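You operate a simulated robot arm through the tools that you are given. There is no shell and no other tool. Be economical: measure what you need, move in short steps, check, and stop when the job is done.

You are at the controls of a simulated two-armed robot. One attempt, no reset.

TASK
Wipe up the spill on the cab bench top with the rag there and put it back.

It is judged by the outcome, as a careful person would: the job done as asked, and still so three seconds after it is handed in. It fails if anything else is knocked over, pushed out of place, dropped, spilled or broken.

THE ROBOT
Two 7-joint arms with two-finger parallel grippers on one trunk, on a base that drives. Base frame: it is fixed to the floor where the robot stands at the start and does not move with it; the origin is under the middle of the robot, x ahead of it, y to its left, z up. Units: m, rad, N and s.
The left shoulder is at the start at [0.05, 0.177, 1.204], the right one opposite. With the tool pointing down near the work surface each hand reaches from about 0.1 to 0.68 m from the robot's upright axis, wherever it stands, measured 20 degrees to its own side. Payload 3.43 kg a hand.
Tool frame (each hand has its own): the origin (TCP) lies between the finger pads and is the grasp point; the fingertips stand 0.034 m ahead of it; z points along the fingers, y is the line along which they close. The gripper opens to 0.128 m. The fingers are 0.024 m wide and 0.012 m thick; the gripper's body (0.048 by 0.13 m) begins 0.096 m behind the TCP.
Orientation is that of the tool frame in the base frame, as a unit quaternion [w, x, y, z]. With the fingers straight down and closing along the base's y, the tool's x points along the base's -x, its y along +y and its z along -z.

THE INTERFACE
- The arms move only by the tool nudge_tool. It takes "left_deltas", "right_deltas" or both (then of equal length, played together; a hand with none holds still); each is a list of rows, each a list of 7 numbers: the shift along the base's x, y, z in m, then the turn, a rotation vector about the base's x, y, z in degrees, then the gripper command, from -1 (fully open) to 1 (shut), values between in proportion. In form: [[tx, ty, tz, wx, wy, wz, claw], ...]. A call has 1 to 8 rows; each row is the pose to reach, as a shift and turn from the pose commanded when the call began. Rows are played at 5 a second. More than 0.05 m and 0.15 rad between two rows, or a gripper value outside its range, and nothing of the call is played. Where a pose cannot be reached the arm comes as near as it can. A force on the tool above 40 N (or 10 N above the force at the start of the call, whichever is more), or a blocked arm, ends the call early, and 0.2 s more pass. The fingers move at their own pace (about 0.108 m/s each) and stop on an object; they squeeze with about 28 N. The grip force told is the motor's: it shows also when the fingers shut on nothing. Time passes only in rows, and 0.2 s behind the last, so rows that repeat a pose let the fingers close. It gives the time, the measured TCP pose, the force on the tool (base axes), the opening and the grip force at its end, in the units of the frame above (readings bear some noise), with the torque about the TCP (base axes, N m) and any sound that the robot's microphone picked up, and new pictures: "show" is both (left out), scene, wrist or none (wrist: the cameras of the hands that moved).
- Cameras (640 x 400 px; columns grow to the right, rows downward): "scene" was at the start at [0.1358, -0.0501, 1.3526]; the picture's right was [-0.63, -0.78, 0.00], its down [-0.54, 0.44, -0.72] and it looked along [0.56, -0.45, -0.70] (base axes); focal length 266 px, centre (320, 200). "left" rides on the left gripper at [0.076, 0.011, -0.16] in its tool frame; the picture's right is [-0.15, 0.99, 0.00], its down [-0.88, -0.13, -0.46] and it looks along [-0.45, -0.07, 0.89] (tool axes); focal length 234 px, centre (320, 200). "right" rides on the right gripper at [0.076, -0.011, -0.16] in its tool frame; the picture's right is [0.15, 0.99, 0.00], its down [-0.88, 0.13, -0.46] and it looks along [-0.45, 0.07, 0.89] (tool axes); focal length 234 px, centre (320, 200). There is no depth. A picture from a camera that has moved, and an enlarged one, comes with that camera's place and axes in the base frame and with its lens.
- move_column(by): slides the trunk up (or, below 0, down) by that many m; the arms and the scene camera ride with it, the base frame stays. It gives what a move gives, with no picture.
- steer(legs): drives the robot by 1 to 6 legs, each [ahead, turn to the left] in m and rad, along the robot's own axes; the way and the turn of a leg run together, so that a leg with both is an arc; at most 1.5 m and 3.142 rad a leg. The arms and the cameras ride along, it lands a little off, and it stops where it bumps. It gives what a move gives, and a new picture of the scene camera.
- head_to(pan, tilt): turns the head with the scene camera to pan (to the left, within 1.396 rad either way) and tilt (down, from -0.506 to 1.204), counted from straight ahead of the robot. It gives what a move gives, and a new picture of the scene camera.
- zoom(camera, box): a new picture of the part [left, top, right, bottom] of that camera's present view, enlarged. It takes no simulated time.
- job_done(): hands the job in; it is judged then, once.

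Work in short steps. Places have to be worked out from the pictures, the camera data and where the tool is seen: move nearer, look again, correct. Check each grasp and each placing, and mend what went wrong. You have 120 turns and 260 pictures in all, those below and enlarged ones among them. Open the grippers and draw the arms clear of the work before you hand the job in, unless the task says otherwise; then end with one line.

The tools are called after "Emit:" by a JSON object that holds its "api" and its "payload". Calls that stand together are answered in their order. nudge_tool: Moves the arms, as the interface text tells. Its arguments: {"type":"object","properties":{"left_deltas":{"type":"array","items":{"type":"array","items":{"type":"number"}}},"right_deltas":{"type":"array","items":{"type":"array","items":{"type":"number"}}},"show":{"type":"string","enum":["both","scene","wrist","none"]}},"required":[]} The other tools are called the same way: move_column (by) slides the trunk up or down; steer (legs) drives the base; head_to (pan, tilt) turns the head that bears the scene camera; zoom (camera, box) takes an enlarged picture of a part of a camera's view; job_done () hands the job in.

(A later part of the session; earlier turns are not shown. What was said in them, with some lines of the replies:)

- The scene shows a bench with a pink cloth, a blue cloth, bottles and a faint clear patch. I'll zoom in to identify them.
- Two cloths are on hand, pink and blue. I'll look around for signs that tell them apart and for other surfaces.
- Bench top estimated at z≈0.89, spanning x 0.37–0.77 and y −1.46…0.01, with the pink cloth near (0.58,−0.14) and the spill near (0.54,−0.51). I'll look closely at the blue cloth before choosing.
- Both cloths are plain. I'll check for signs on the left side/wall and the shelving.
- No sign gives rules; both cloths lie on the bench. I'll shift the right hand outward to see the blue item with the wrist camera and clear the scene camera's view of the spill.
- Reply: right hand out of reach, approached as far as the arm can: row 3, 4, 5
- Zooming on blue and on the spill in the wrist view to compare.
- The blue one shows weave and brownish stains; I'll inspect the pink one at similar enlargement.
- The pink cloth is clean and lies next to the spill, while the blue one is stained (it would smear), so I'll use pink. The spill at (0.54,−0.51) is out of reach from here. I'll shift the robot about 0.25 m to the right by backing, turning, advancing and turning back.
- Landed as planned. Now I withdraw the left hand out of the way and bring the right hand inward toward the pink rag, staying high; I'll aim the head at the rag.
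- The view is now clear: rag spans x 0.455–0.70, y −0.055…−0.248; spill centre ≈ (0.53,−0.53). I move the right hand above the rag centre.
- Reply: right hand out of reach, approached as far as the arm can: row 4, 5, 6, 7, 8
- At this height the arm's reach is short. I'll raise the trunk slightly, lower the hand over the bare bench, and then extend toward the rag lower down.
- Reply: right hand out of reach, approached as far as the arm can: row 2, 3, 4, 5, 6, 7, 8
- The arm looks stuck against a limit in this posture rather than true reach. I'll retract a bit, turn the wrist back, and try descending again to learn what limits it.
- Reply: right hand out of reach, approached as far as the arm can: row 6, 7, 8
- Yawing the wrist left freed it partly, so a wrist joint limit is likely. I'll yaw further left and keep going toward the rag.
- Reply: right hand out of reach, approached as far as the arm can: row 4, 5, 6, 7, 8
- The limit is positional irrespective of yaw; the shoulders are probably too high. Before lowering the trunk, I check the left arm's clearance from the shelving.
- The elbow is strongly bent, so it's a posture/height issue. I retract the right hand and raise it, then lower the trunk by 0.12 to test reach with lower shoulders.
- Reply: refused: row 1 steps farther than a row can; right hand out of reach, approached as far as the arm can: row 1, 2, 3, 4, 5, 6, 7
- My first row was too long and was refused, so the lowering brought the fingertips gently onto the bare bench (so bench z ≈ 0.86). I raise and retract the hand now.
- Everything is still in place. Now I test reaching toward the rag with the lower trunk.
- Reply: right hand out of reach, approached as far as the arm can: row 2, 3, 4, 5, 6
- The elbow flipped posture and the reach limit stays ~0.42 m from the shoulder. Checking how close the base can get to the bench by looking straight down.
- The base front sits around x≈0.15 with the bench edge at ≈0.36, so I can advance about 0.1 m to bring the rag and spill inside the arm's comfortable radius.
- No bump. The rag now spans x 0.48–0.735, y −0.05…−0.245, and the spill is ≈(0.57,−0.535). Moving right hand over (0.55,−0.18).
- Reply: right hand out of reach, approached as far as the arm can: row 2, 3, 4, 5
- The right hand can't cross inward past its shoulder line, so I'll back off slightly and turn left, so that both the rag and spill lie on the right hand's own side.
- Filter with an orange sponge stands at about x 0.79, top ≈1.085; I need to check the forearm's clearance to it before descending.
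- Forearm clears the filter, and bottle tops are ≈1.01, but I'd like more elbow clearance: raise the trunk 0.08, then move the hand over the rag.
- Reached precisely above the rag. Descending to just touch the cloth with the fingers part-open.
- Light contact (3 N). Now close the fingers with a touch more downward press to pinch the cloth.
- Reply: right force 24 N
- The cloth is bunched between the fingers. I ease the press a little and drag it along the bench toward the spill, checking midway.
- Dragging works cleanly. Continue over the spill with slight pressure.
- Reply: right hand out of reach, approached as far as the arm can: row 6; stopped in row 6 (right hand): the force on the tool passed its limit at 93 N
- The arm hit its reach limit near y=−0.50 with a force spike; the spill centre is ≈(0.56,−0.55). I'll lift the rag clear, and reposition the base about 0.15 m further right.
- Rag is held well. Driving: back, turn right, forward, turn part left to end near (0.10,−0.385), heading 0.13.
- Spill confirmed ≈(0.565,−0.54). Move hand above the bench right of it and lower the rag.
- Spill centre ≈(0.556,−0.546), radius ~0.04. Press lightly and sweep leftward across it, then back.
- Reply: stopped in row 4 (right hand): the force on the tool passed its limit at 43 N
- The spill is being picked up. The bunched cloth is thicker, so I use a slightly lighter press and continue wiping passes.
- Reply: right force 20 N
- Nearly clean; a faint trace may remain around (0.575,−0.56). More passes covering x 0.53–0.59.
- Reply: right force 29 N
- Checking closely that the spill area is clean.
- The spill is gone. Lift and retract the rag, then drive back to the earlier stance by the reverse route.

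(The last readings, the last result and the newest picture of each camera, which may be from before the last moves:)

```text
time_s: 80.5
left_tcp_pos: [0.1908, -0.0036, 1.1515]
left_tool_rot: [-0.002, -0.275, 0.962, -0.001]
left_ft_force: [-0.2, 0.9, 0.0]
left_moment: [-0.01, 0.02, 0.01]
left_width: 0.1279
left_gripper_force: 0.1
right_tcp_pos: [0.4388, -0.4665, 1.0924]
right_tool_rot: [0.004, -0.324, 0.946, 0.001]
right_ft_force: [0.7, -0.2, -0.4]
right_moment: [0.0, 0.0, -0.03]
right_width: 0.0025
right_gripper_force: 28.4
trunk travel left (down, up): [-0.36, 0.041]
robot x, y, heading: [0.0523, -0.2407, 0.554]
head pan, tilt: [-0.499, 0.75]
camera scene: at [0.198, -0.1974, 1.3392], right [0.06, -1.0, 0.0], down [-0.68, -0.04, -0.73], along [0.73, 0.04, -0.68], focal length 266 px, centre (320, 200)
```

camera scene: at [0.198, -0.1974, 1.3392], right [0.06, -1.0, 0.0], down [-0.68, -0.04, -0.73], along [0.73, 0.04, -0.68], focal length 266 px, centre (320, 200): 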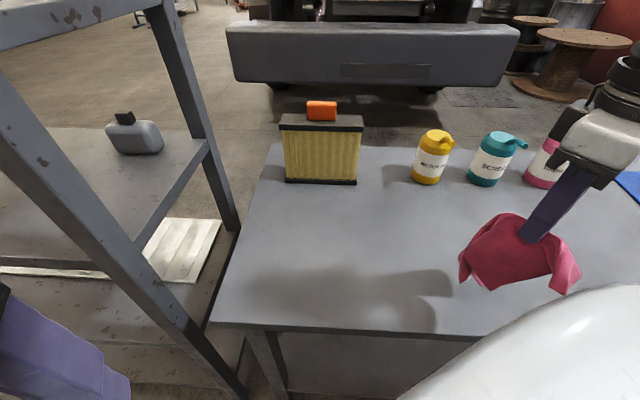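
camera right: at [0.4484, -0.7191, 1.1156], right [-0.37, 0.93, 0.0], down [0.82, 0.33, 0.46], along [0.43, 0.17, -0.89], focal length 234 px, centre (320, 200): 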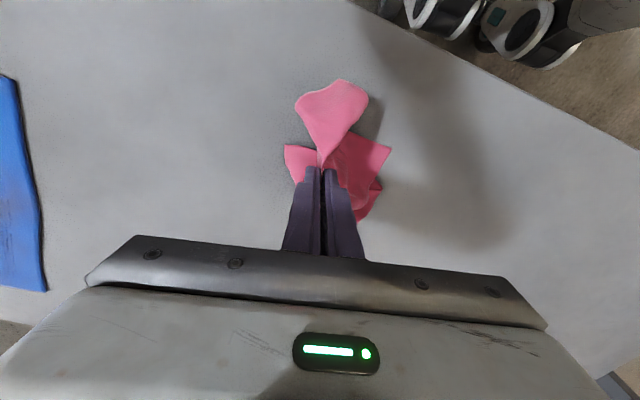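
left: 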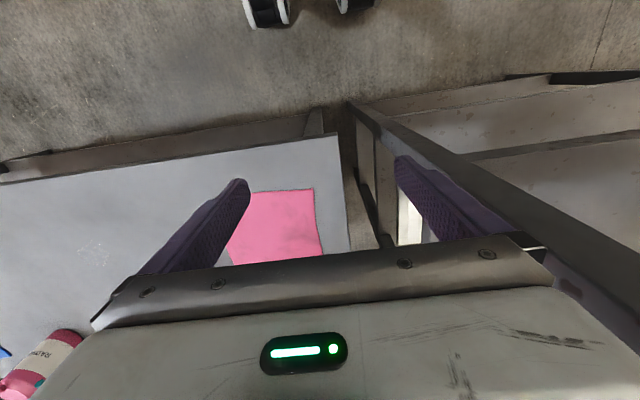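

Stance regained; bench looks clean. Carry the rag over toward the left part of its original spot.

Emit:
{"api": "nudge_tool", "payload": {"right_deltas": [[0.0, 0.045, 0, 0, 0, 0, 1], [0.0, 0.09, 0, 0, 0, 0, 1], [0.01, 0.135, 0, 0, 0, 0, 1], [0.02, 0.18, 0, 0, 0, 0, 1], [0.03, 0.225, 0, 0, 0, 0, 1], [0.045, 0.27, 0, 0, 0, 0, 1], [0.06, 0.315, -0.01, 0, 0, 0, 1], [0.075, 0.355, -0.03, 0, 0, 0, 1]], "show": "both"}}

```text
time_s: 82.3
left_tcp_pos: [0.1893, -0.004, 1.1502]
left_tool_rot: [0.0, -0.274, 0.962, 0.001]
left_ft_force: [-1.0, -0.6, -0.6]
left_moment: [-0.01, 0.01, 0.02]
left_width: 0.128
left_gripper_force: 0.1
right_tcp_pos: [0.5142, -0.1109, 1.0607]
right_tool_rot: [0.004, -0.324, 0.946, 0.0]
right_ft_force: [0.7, 0.5, -0.2]
right_moment: [0.0, 0.0, -0.02]
right_width: 0.0022
right_gripper_force: 28.1
trunk travel left (down, up): [-0.36, 0.041]
robot x, y, heading: [0.0517, -0.241, 0.556]
head pan, tilt: [-0.499, 0.75]
camera scene: at [0.1976, -0.1971, 1.3393], right [0.06, -1.0, 0.0], down [-0.68, -0.04, -0.73], along [0.73, 0.04, -0.68], focal length 266 px, centre (320, 200)
camera right: at [0.4613, -0.1667, 1.2185], right [-0.72, 0.69, 0.0], down [0.61, 0.64, 0.46], along [0.32, 0.33, -0.89], focal length 234 px, centre (320, 200)
```

scene: 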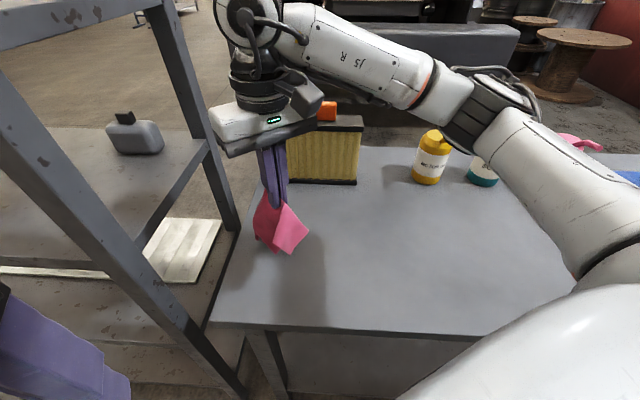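
right: 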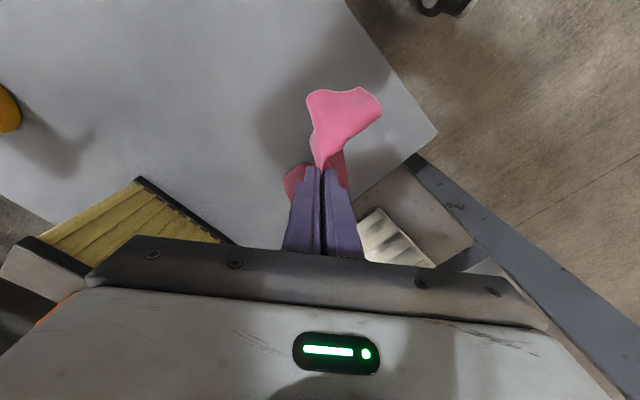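

Lower the rag while drawing it back toward the near-right, so the longer part lays out ahead, ending at the original pinch point.

Emit:
{"api": "nudge_tool", "payload": {"right_deltas": [[0.02, 0.01, -0.03, 0, 0, 0, 1], [0.04, 0.02, -0.06, 0, 0, 0, 1], [0.06, 0.02, -0.09, 0, 0, 0, 1], [0.06, 0.01, -0.12, 0, 0, 0, 1], [0.055, -0.02, -0.14, 0, 0, 0, 1], [0.045, -0.045, -0.15, 0, 0, 0, 1], [0.035, -0.07, -0.155, 0, 0, 0, 1]], "show": "both"}}

```text
time_s: 83.9
left_tcp_pos: [0.1893, -0.0061, 1.1523]
left_tool_rot: [0.0, -0.274, 0.962, 0.0]
left_ft_force: [-0.1, -0.3, -0.8]
left_moment: [0.0, -0.03, 0.01]
left_width: 0.128
left_gripper_force: 0.0
right_tcp_pos: [0.5471, -0.1811, 0.9061]
right_tool_rot: [0.004, -0.324, 0.946, 0.001]
right_ft_force: [0.3, 0.7, -0.6]
right_moment: [0.02, -0.04, 0.0]
right_width: 0.0023
right_gripper_force: 28.0
trunk travel left (down, up): [-0.36, 0.041]
robot x, y, heading: [0.0542, -0.2433, 0.555]
head pan, tilt: [-0.499, 0.75]
camera scene: at [0.1972, -0.1983, 1.3394], right [0.06, -1.0, 0.0], down [-0.68, -0.04, -0.73], along [0.73, 0.04, -0.68], focal length 266 px, centre (320, 200)
camera right: at [0.4942, -0.2371, 1.0646], right [-0.72, 0.69, 0.0], down [0.61, 0.64, 0.46], along [0.32, 0.33, -0.89], focal length 234 px, centre (320, 200)
```

scene: 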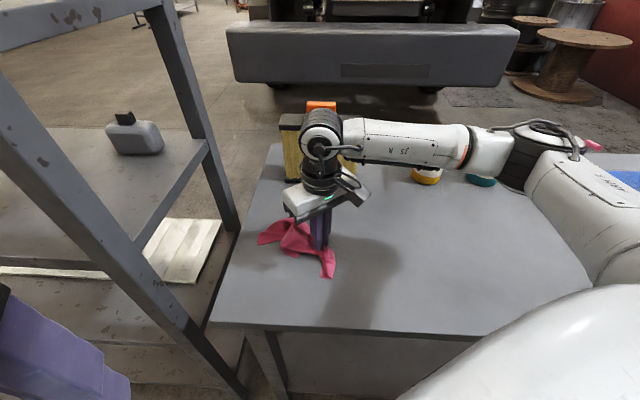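
right: 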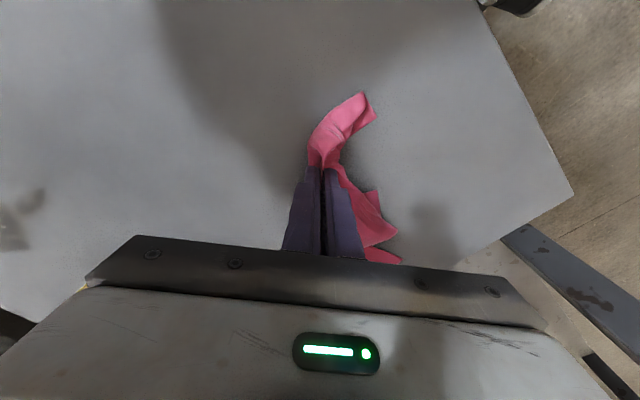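

Rag is close to its spot. Lower to touch and open the fingers slowly.

Emit:
{"api": "nudge_tool", "payload": {"right_deltas": [[0.007, 0.005, -0.006, 0, 0, 0, 1], [0.007, 0.005, -0.008, 0, 0, 0, 0.7], [0.007, 0.005, -0.008, 0, 0, 0, 0.4], [0.007, 0.005, -0.008, 0, 0, 0, 0.1], [0.007, 0.005, -0.005, 0, 0, 0, -0.2], [0.007, 0.005, 0.02, 0, 0, 0, -0.2], [0.007, 0.005, 0.06, 0, 0, 0, -0.2], [0.0, 0.0, 0.1, 0, 0, 0, -0.2]], "show": "both"}}

```text
time_s: 85.7
left_tcp_pos: [0.1896, -0.0057, 1.1519]
left_tool_rot: [0.0, -0.274, 0.962, 0.0]
left_ft_force: [-0.2, -0.6, 0.3]
left_moment: [0.0, -0.01, 0.01]
left_width: 0.128
left_gripper_force: 0.0
right_tcp_pos: [0.5476, -0.183, 1.0059]
right_tool_rot: [0.003, -0.324, 0.946, 0.0]
right_ft_force: [-0.3, -0.1, 0.2]
right_moment: [0.0, -0.02, -0.02]
right_width: 0.0769
right_gripper_force: 0.1
trunk travel left (down, up): [-0.36, 0.041]
robot x, y, heading: [0.0529, -0.2392, 0.557]
head pan, tilt: [-0.499, 0.75]
camera scene: at [0.197, -0.1979, 1.3394], right [0.06, -1.0, 0.0], down [-0.68, -0.04, -0.73], along [0.73, 0.04, -0.68], focal length 266 px, centre (320, 200)
camera right: at [0.4943, -0.2379, 1.1654], right [-0.72, 0.69, 0.0], down [0.61, 0.64, 0.46], along [0.32, 0.33, -0.89], focal length 234 px, centre (320, 200)
```

scene: 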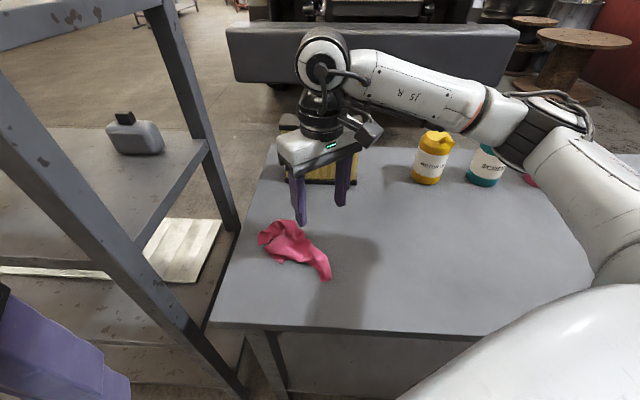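
right: 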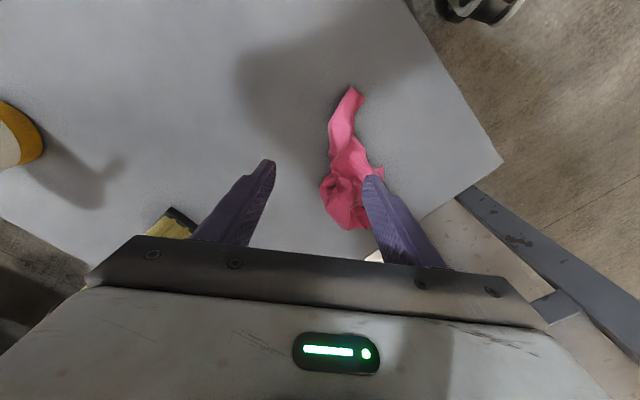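

The rag is crumpled at about (0.55,−0.12). I'll regrasp its loose tail corner (tip ≈(0.48,−0.20)), lift so it unfolds, and lay it out again by drawing it toward its original near-right corner.

Emit:
{"api": "nudge_tool", "payload": {"right_deltas": [[-0.03, 0.0, -0.02, 0, 0, 0, 0.1], [-0.056, -0.004, -0.05, 0, 0, 0, 0.1], [-0.056, -0.004, -0.08, 0, 0, 0, 0.1]], "show": "wrist"}}

```text
time_s: 86.5
left_tcp_pos: [0.1905, -0.0042, 1.1511]
left_tool_rot: [-0.001, -0.274, 0.962, 0.0]
left_ft_force: [-0.9, -0.3, 0.5]
left_moment: [-0.03, -0.01, -0.01]
left_width: 0.128
left_gripper_force: 0.0
right_tcp_pos: [0.4919, -0.1862, 0.9262]
right_tool_rot: [0.005, -0.324, 0.946, 0.001]
right_ft_force: [0.9, -0.6, 0.7]
right_moment: [-0.02, 0.01, -0.04]
right_width: 0.0574
right_gripper_force: 0.0
trunk travel left (down, up): [-0.36, 0.041]
robot x, y, heading: [0.0529, -0.2426, 0.556]
head pan, tilt: [-0.499, 0.75]
camera right: at [0.4387, -0.2417, 1.0848], right [-0.72, 0.69, 0.0], down [0.61, 0.64, 0.46], along [0.32, 0.33, -0.89], focal length 234 px, centre (320, 200)
```

right: 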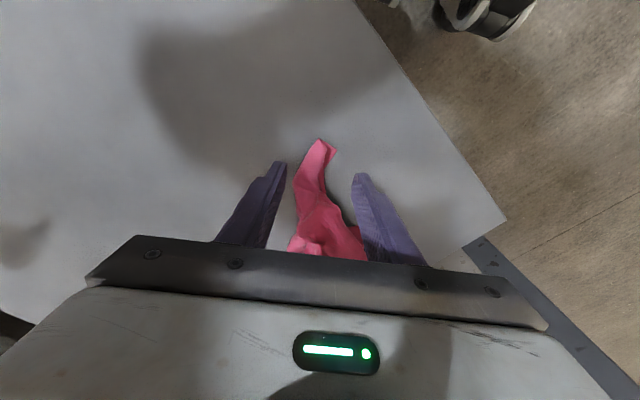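

The tail lies between the fingers; descend and close.

Emit:
{"api": "nudge_tool", "payload": {"right_deltas": [[0, 0, -0.028, 0, 0, 0, 0.1], [0, 0, -0.03, 0, 0, 0, 0.5], [0, 0, -0.03, 0, 0, 0, 1], [0, 0, -0.028, 0, 0, 0, 1], [0, 0, 0.01, 0, 0, 0, 1], [0, 0, 0.05, 0, 0, 0, 1], [0.0, 0, 0.09, 0, 0, 0, 1], [0.0, 0.0, 0.13, 0, 0, 0, 1]], "show": "both"}}

```text
time_s: 88.3
left_tcp_pos: [0.1882, -0.0031, 1.151]
left_tool_rot: [0.001, -0.273, 0.962, -0.001]
left_ft_force: [-0.1, -0.3, -0.3]
left_moment: [-0.02, 0.0, -0.02]
left_width: 0.128
left_gripper_force: 0.1
right_tcp_pos: [0.4921, -0.1853, 1.0581]
right_tool_rot: [0.004, -0.324, 0.946, 0.001]
right_ft_force: [-0.5, 0.2, -0.1]
right_moment: [0.03, -0.02, -0.02]
right_width: 0.0025
right_gripper_force: 27.6
trunk travel left (down, up): [-0.36, 0.041]
robot x, y, heading: [0.0545, -0.238, 0.551]
head pan, tilt: [-0.499, 0.75]
camera scene: at [0.1971, -0.1977, 1.3393], right [0.06, -1.0, 0.0], down [-0.68, -0.04, -0.73], along [0.73, 0.04, -0.68], focal length 266 px, centre (320, 200)
camera right: at [0.4391, -0.2408, 1.2165], right [-0.72, 0.69, 0.0], down [0.61, 0.64, 0.46], along [0.32, 0.33, -0.89], focal length 234 px, centre (320, 200)
```

scene: 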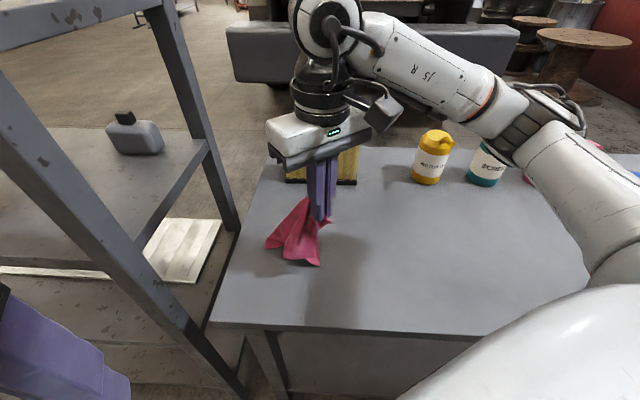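
right: 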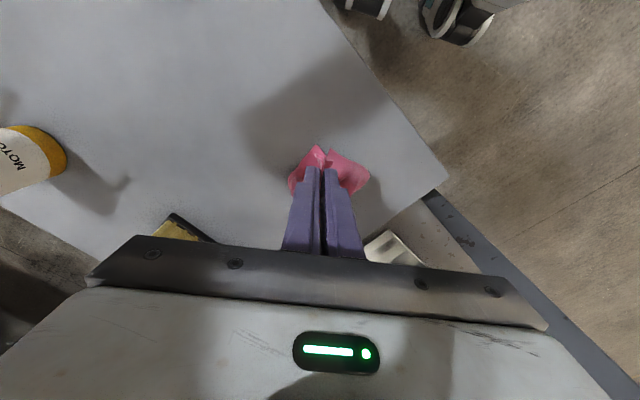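

Held by a corner area. Lift fully, move to far-left, then lay it out diagonally toward the near-right corner.

Emit:
{"api": "nudge_tool", "payload": {"right_deltas": [[0.02, 0.015, 0.03, 0, 0, 0, 1], [0.04, 0.03, 0.06, 0, 0, 0, 1], [0.06, 0.05, 0.08, 0, 0, 0, 1], [0.085, 0.07, 0.08, 0, 0, 0, 1], [0.085, 0.07, 0.05, 0, 0, 0, 1], [0.08, 0.065, 0.01, 0, 0, 0, 1]], "show": "scene"}}

```text
time_s: 89.7
left_tcp_pos: [0.1909, -0.0035, 1.1503]
left_tool_rot: [-0.001, -0.274, 0.962, 0.001]
left_ft_force: [0.1, -0.5, 0.6]
left_moment: [-0.01, 0.01, 0.0]
left_width: 0.1282
left_gripper_force: 0.1
right_tcp_pos: [0.5731, -0.1236, 1.0664]
right_tool_rot: [0.005, -0.323, 0.946, 0.001]
right_ft_force: [0.7, 0.5, -0.8]
right_moment: [0.0, 0.02, 0.0]
right_width: 0.0026
right_gripper_force: 28.0
trunk travel left (down, up): [-0.36, 0.041]
robot x, y, heading: [0.0521, -0.2413, 0.553]
head pan, tilt: [-0.499, 0.75]
camera scene: at [0.1977, -0.1979, 1.3393], right [0.06, -1.0, 0.0], down [-0.68, -0.04, -0.73], along [0.73, 0.04, -0.68], focal length 266 px, centre (320, 200)
```

scene: 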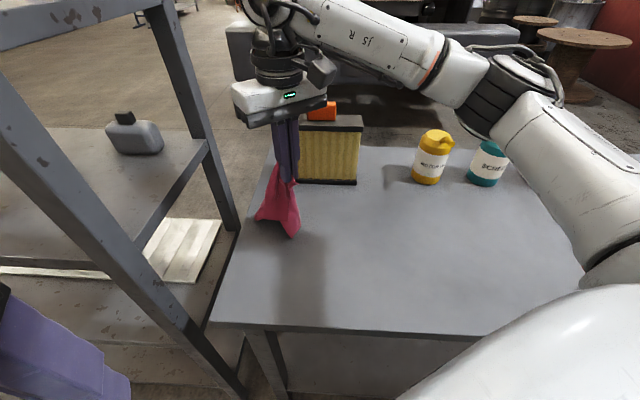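

Now lay it: descend while drawing toward the near-right corner.

Emit:
{"api": "nudge_tool", "payload": {"right_deltas": [[0.005, 0.005, -0.03, 0, 0, 0, 1], [0, 0, -0.06, 0, 0, 0, 1], [-0.015, -0.02, -0.085, 0, 0, 0, 1], [-0.03, -0.04, -0.11, 0, 0, 0, 1], [-0.045, -0.06, -0.13, 0, 0, 0, 1], [-0.06, -0.08, -0.145, 0, 0, 0, 1], [-0.075, -0.1, -0.155, 0, 0, 0, 1], [-0.09, -0.12, -0.16, 0, 0, 0, 1]], "show": "both"}}

```text
time_s: 91.5
left_tcp_pos: [0.1902, -0.0044, 1.151]
left_tool_rot: [0.0, -0.274, 0.962, -0.001]
left_ft_force: [0.5, 0.8, -0.1]
left_moment: [0.01, -0.01, -0.01]
left_width: 0.1279
left_gripper_force: 0.2
right_tcp_pos: [0.4814, -0.2411, 0.907]
right_tool_rot: [0.005, -0.323, 0.946, 0.0]
right_ft_force: [0.2, 0.1, 0.0]
right_moment: [0.03, 0.0, 0.0]
right_width: 0.0026
right_gripper_force: 28.9
trunk travel left (down, up): [-0.36, 0.041]
robot x, y, heading: [0.0526, -0.2434, 0.552]
head pan, tilt: [-0.499, 0.75]
camera scene: at [0.1972, -0.1981, 1.3394], right [0.06, -1.0, 0.0], down [-0.68, -0.04, -0.73], along [0.73, 0.04, -0.68], focal length 266 px, centre (320, 200)
camera right: at [0.4281, -0.2975, 1.0662], right [-0.72, 0.69, 0.0], down [0.61, 0.64, 0.46], along [0.32, 0.33, -0.89], focal length 234 px, centre (320, 200)
```

scene: 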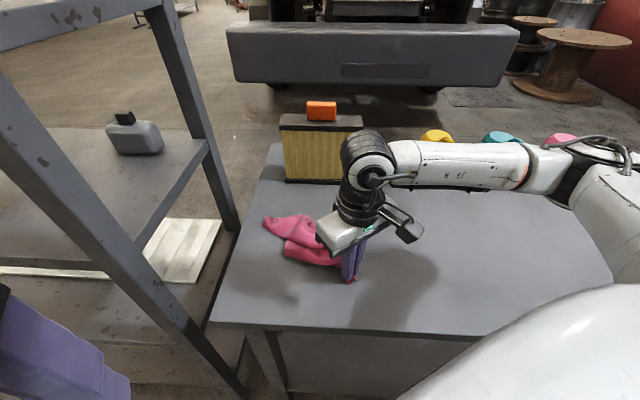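
right: 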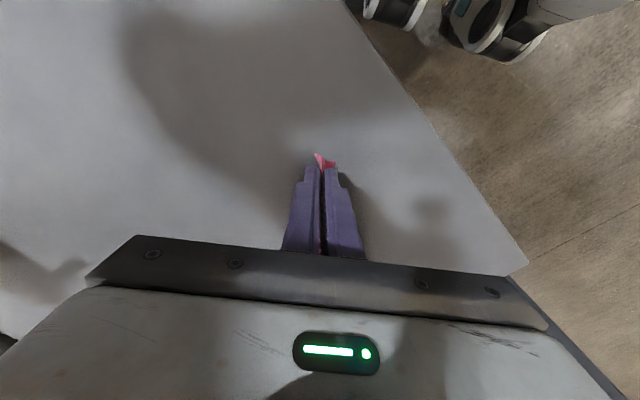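

Good spread toward the far-left. Release and lift to look.

Emit:
{"api": "nudge_tool", "payload": {"right_deltas": [[0, 0, -0.007, 0, 0, 0, 1], [0, 0, -0.008, 0, 0, 0, 0.6], [0, 0, -0.008, 0, 0, 0, 0.2], [0, 0, -0.005, 0, 0, 0, -0.1], [0, 0, 0.03, 0, 0, 0, -0.1], [0, -0.02, 0.07, 0, 0, 0, -0.1], [0, -0.06, 0.09, 0, 0, 0, -0.1], [0, -0.1, 0.1, 0, 0, 0, -0.1]], "show": "both"}}

Emit:
{"api": "zoom", "payload": {"camera": "scene", "box": [200, 160, 420, 320]}}

```text
time_s: 93.3
left_tcp_pos: [0.19, -0.0041, 1.1508]
left_tool_rot: [0.0, -0.274, 0.962, 0.002]
left_ft_force: [-0.1, -0.8, 0.4]
left_moment: [0.03, 0.02, -0.02]
left_width: 0.1279
left_gripper_force: 0.0
right_tcp_pos: [0.4792, -0.3436, 1.0074]
right_tool_rot: [0.004, -0.325, 0.946, 0.001]
right_ft_force: [-1.3, -0.3, -0.6]
right_moment: [0.03, -0.02, 0.02]
right_width: 0.0704
right_gripper_force: 0.0
trunk travel left (down, up): [-0.36, 0.041]
robot x, y, heading: [0.0522, -0.2429, 0.558]
head pan, tilt: [-0.499, 0.75]
camera scene: at [0.1968, -0.1985, 1.3395], right [0.06, -1.0, 0.0], down [-0.68, -0.04, -0.73], along [0.73, 0.04, -0.68], focal length 266 px, centre (320, 200)
camera right: at [0.427, -0.4, 1.1649], right [-0.72, 0.69, 0.0], down [0.61, 0.64, 0.46], along [0.32, 0.33, -0.89], focal length 234 px, centre (320, 200)
```

scene: 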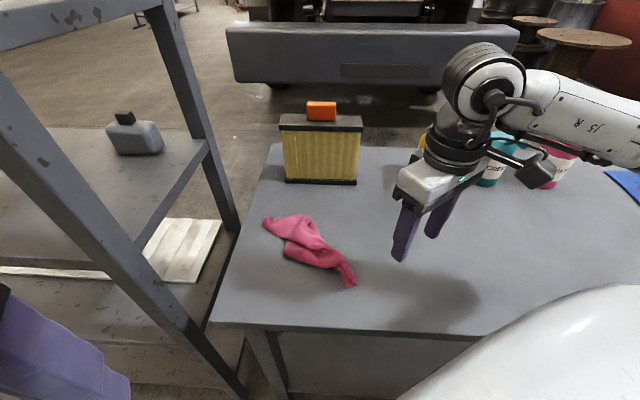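
right: 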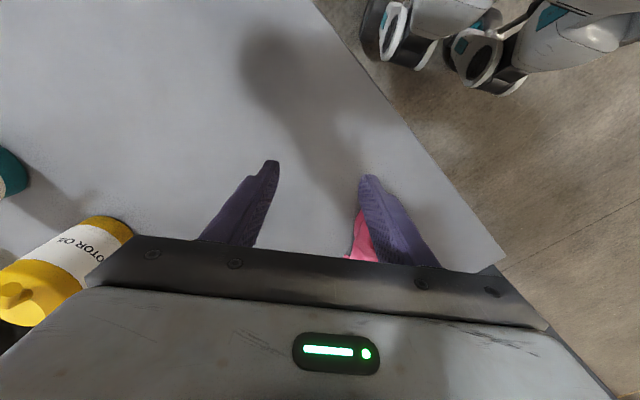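

```text
2.50 times, centred on (310, 240) of scene
camera zoom: at [0.1968, -0.1985, 1.3395], right [0.06, -1.0, 0.0], down [-0.68, -0.04, -0.73], along [0.73, 0.04, -0.68], focal length 666 px, centre (345, 100)
```

zoom: 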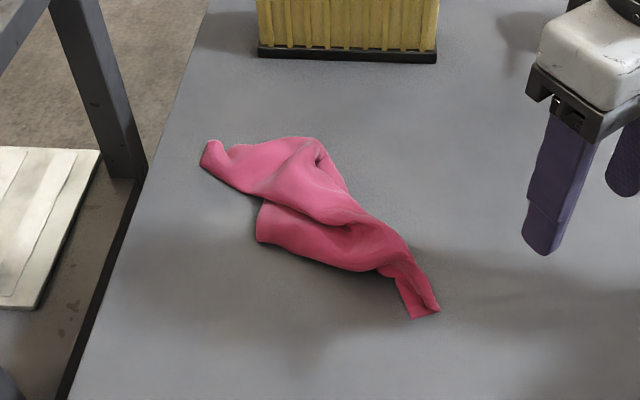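

The rag lies within its original footprint (centre ≈(0.57,−0.155), originally ≈(0.60,−0.15)). Now I withdraw the right arm off the bench, keeping it high, and inspect everything.

Emit:
{"api": "nudge_tool", "payload": {"right_deltas": [[-0.03, -0.02, 0.03, 0, 0, 0, -1], [-0.06, -0.04, 0.06, 0, 0, 0, -1], [-0.09, -0.06, 0.09, 0, 0, 0, -1], [-0.12, -0.08, 0.12, 0, 0, 0, -1], [-0.15, -0.1, 0.13, 0, 0, 0, -1], [-0.18, -0.12, 0.13, 0, 0, 0, -1]], "show": "none"}}

Emit:
{"api": "steer", "payload": {"legs": [[-0.2, 0]]}}

Emit:
{"api": "head_to", "payload": {"pan": -0.95, "tilt": 0.55}}

Emit:
{"api": "zoom", "payload": {"camera": "scene", "box": [160, 100, 480, 300]}}

```text
time_s: 94.7
left_tcp_pos: [0.1892, -0.0041, 1.1511]
left_tool_rot: [0.0, -0.274, 0.962, 0.0]
left_ft_force: [-0.1, 0.0, 0.0]
left_moment: [0.01, -0.01, 0.0]
left_width: 0.1281
left_gripper_force: 0.1
right_tcp_pos: [0.3265, -0.4596, 1.1546]
right_tool_rot: [0.022, -0.304, 0.952, 0.002]
right_ft_force: [12.4, 3.0, -1.2]
right_moment: [-0.15, 0.38, -0.8]
right_width: 0.1251
right_gripper_force: 0.1
right hand out of reach, approached as far as the arm can: row 3, 4, 5, 6
trunk travel left (down, up): [-0.36, 0.041]
robot x, y, heading: [0.0531, -0.2414, 0.556]
head pan, tilt: [-0.499, 0.75]
stopped in row 6 (right hand): the force on the tool passed its limit at 93 N (the readings are from after the stop); the commanded pose is now the measured one
```

```text
time_s: 96.3
left_tcp_pos: [0.0185, -0.1091, 1.1501]
left_tool_rot: [-0.001, -0.274, 0.962, 0.001]
left_ft_force: [0.6, -0.9, 0.2]
left_moment: [0.03, -0.02, 0.0]
left_width: 0.1278
left_gripper_force: 0.1
right_tcp_pos: [0.1567, -0.5658, 1.1555]
right_tool_rot: [0.021, -0.305, 0.952, 0.002]
right_ft_force: [21.8, 9.1, 3.3]
right_moment: [-0.05, 1.01, -1.73]
right_width: 0.1252
right_gripper_force: 0.1
trunk travel left (down, up): [-0.36, 0.041]
robot x, y, heading: [-0.118, -0.3457, 0.551]
head pan, tilt: [-0.499, 0.75]
camera scene: at [0.0262, -0.3037, 1.3395], right [0.06, -1.0, 0.0], down [-0.68, -0.04, -0.73], along [0.73, 0.04, -0.68], focal length 266 px, centre (320, 200)
```

scene: 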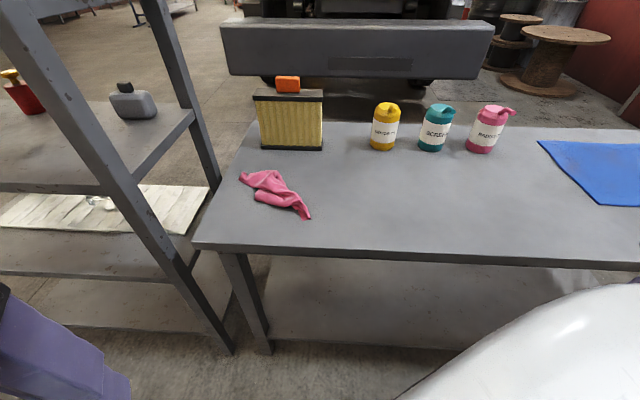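

```text
time_s: 97.2
left_tcp_pos: [0.0201, -0.1101, 1.1516]
left_tool_rot: [0.0, -0.274, 0.962, 0.0]
left_ft_force: [0.5, -0.2, 0.0]
left_moment: [0.01, -0.01, -0.02]
left_width: 0.1279
left_gripper_force: 0.1
right_tcp_pos: [0.1578, -0.5661, 1.1555]
right_tool_rot: [0.024, -0.305, 0.952, 0.002]
right_ft_force: [10.3, 1.8, 0.0]
right_moment: [-0.17, 0.29, -0.7]
right_width: 0.1258
right_gripper_force: 0.1
trunk travel left (down, up): [-0.36, 0.041]
robot x, y, heading: [-0.1198, -0.3489, 0.551]
head pan, tilt: [-0.949, 0.55]
camera scene: at [0.0271, -0.3424, 1.3567], right [-0.38, -0.92, 0.0], down [-0.48, 0.2, -0.85], along [0.79, -0.33, -0.52], focal length 266 px, centre (320, 200)
```

scene: 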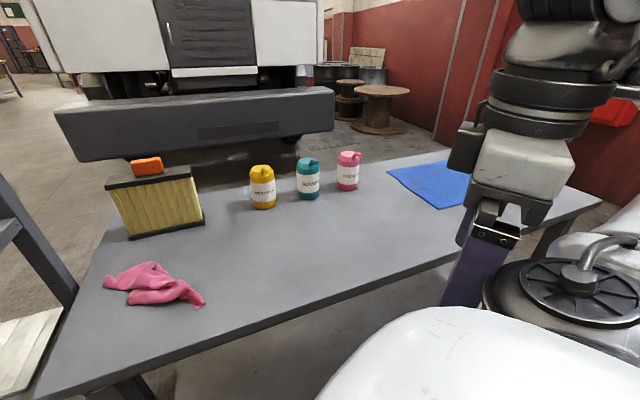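

```text
2.00 times, centred on (320, 200) of scene
camera zoom: at [0.0271, -0.3424, 1.3567], right [-0.38, -0.92, 0.0], down [-0.48, 0.2, -0.85], along [0.79, -0.33, -0.52], focal length 532 px, centre (320, 200)
```

zoom: 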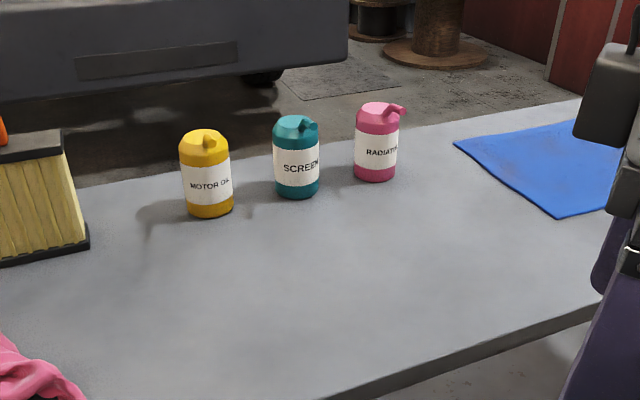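

Bench is clean and everything stands in its place. The right finger is lightly touching the robot's own shoulder; I ease it forward, then hand in.

Emit:
{"api": "nudge_tool", "payload": {"right_deltas": [[0.03, 0.0, 0.0, 0, 0, 0, -1], [0.05, 0.01, 0.0, 0, 0, 0, -1], [0.05, 0.01, 0.0, 0, 0, 0, -1]], "show": "scene"}}

```text
time_s: 98.0
left_tcp_pos: [0.0195, -0.1097, 1.1512]
left_tool_rot: [0.0, -0.274, 0.962, -0.001]
left_ft_force: [-0.2, 0.2, 0.1]
left_moment: [0.0, 0.01, -0.02]
left_width: 0.1282
left_gripper_force: 0.0
right_tcp_pos: [0.2058, -0.5551, 1.1557]
right_tool_rot: [0.022, -0.305, 0.952, 0.001]
right_ft_force: [-0.6, -0.2, -1.0]
right_moment: [-0.01, -0.01, 0.02]
right_width: 0.128
right_gripper_force: 0.0
trunk travel left (down, up): [-0.36, 0.041]
robot x, y, heading: [-0.1189, -0.3442, 0.558]
head pan, tilt: [-0.949, 0.55]
camera scene: at [0.0268, -0.3426, 1.3568], right [-0.38, -0.92, 0.0], down [-0.48, 0.2, -0.85], along [0.79, -0.33, -0.52], focal length 266 px, centre (320, 200)
```

scene: 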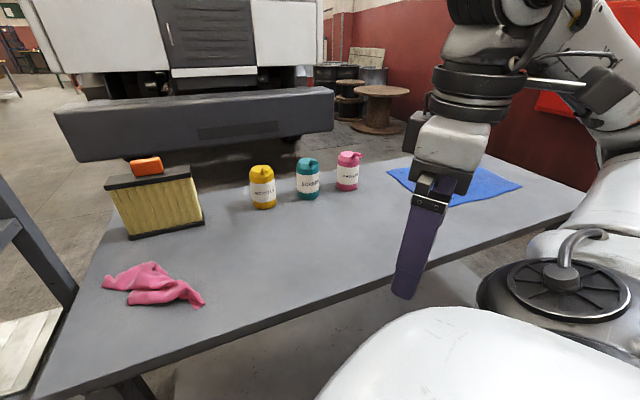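

Contact is relieved, both grippers are open and clear, and the bench is clean with the rag back in its place. Handing in.

Emit:
{"api": "job_done", "payload": {}}

```text
The job is handed in.
```

I wiped up the spill with the pink rag and put the rag back within about 4 cm of its original spot. It lies crumpled rather than flat. I chose pink because the blue cloth was stained. Nothing else was knocked over or moved.
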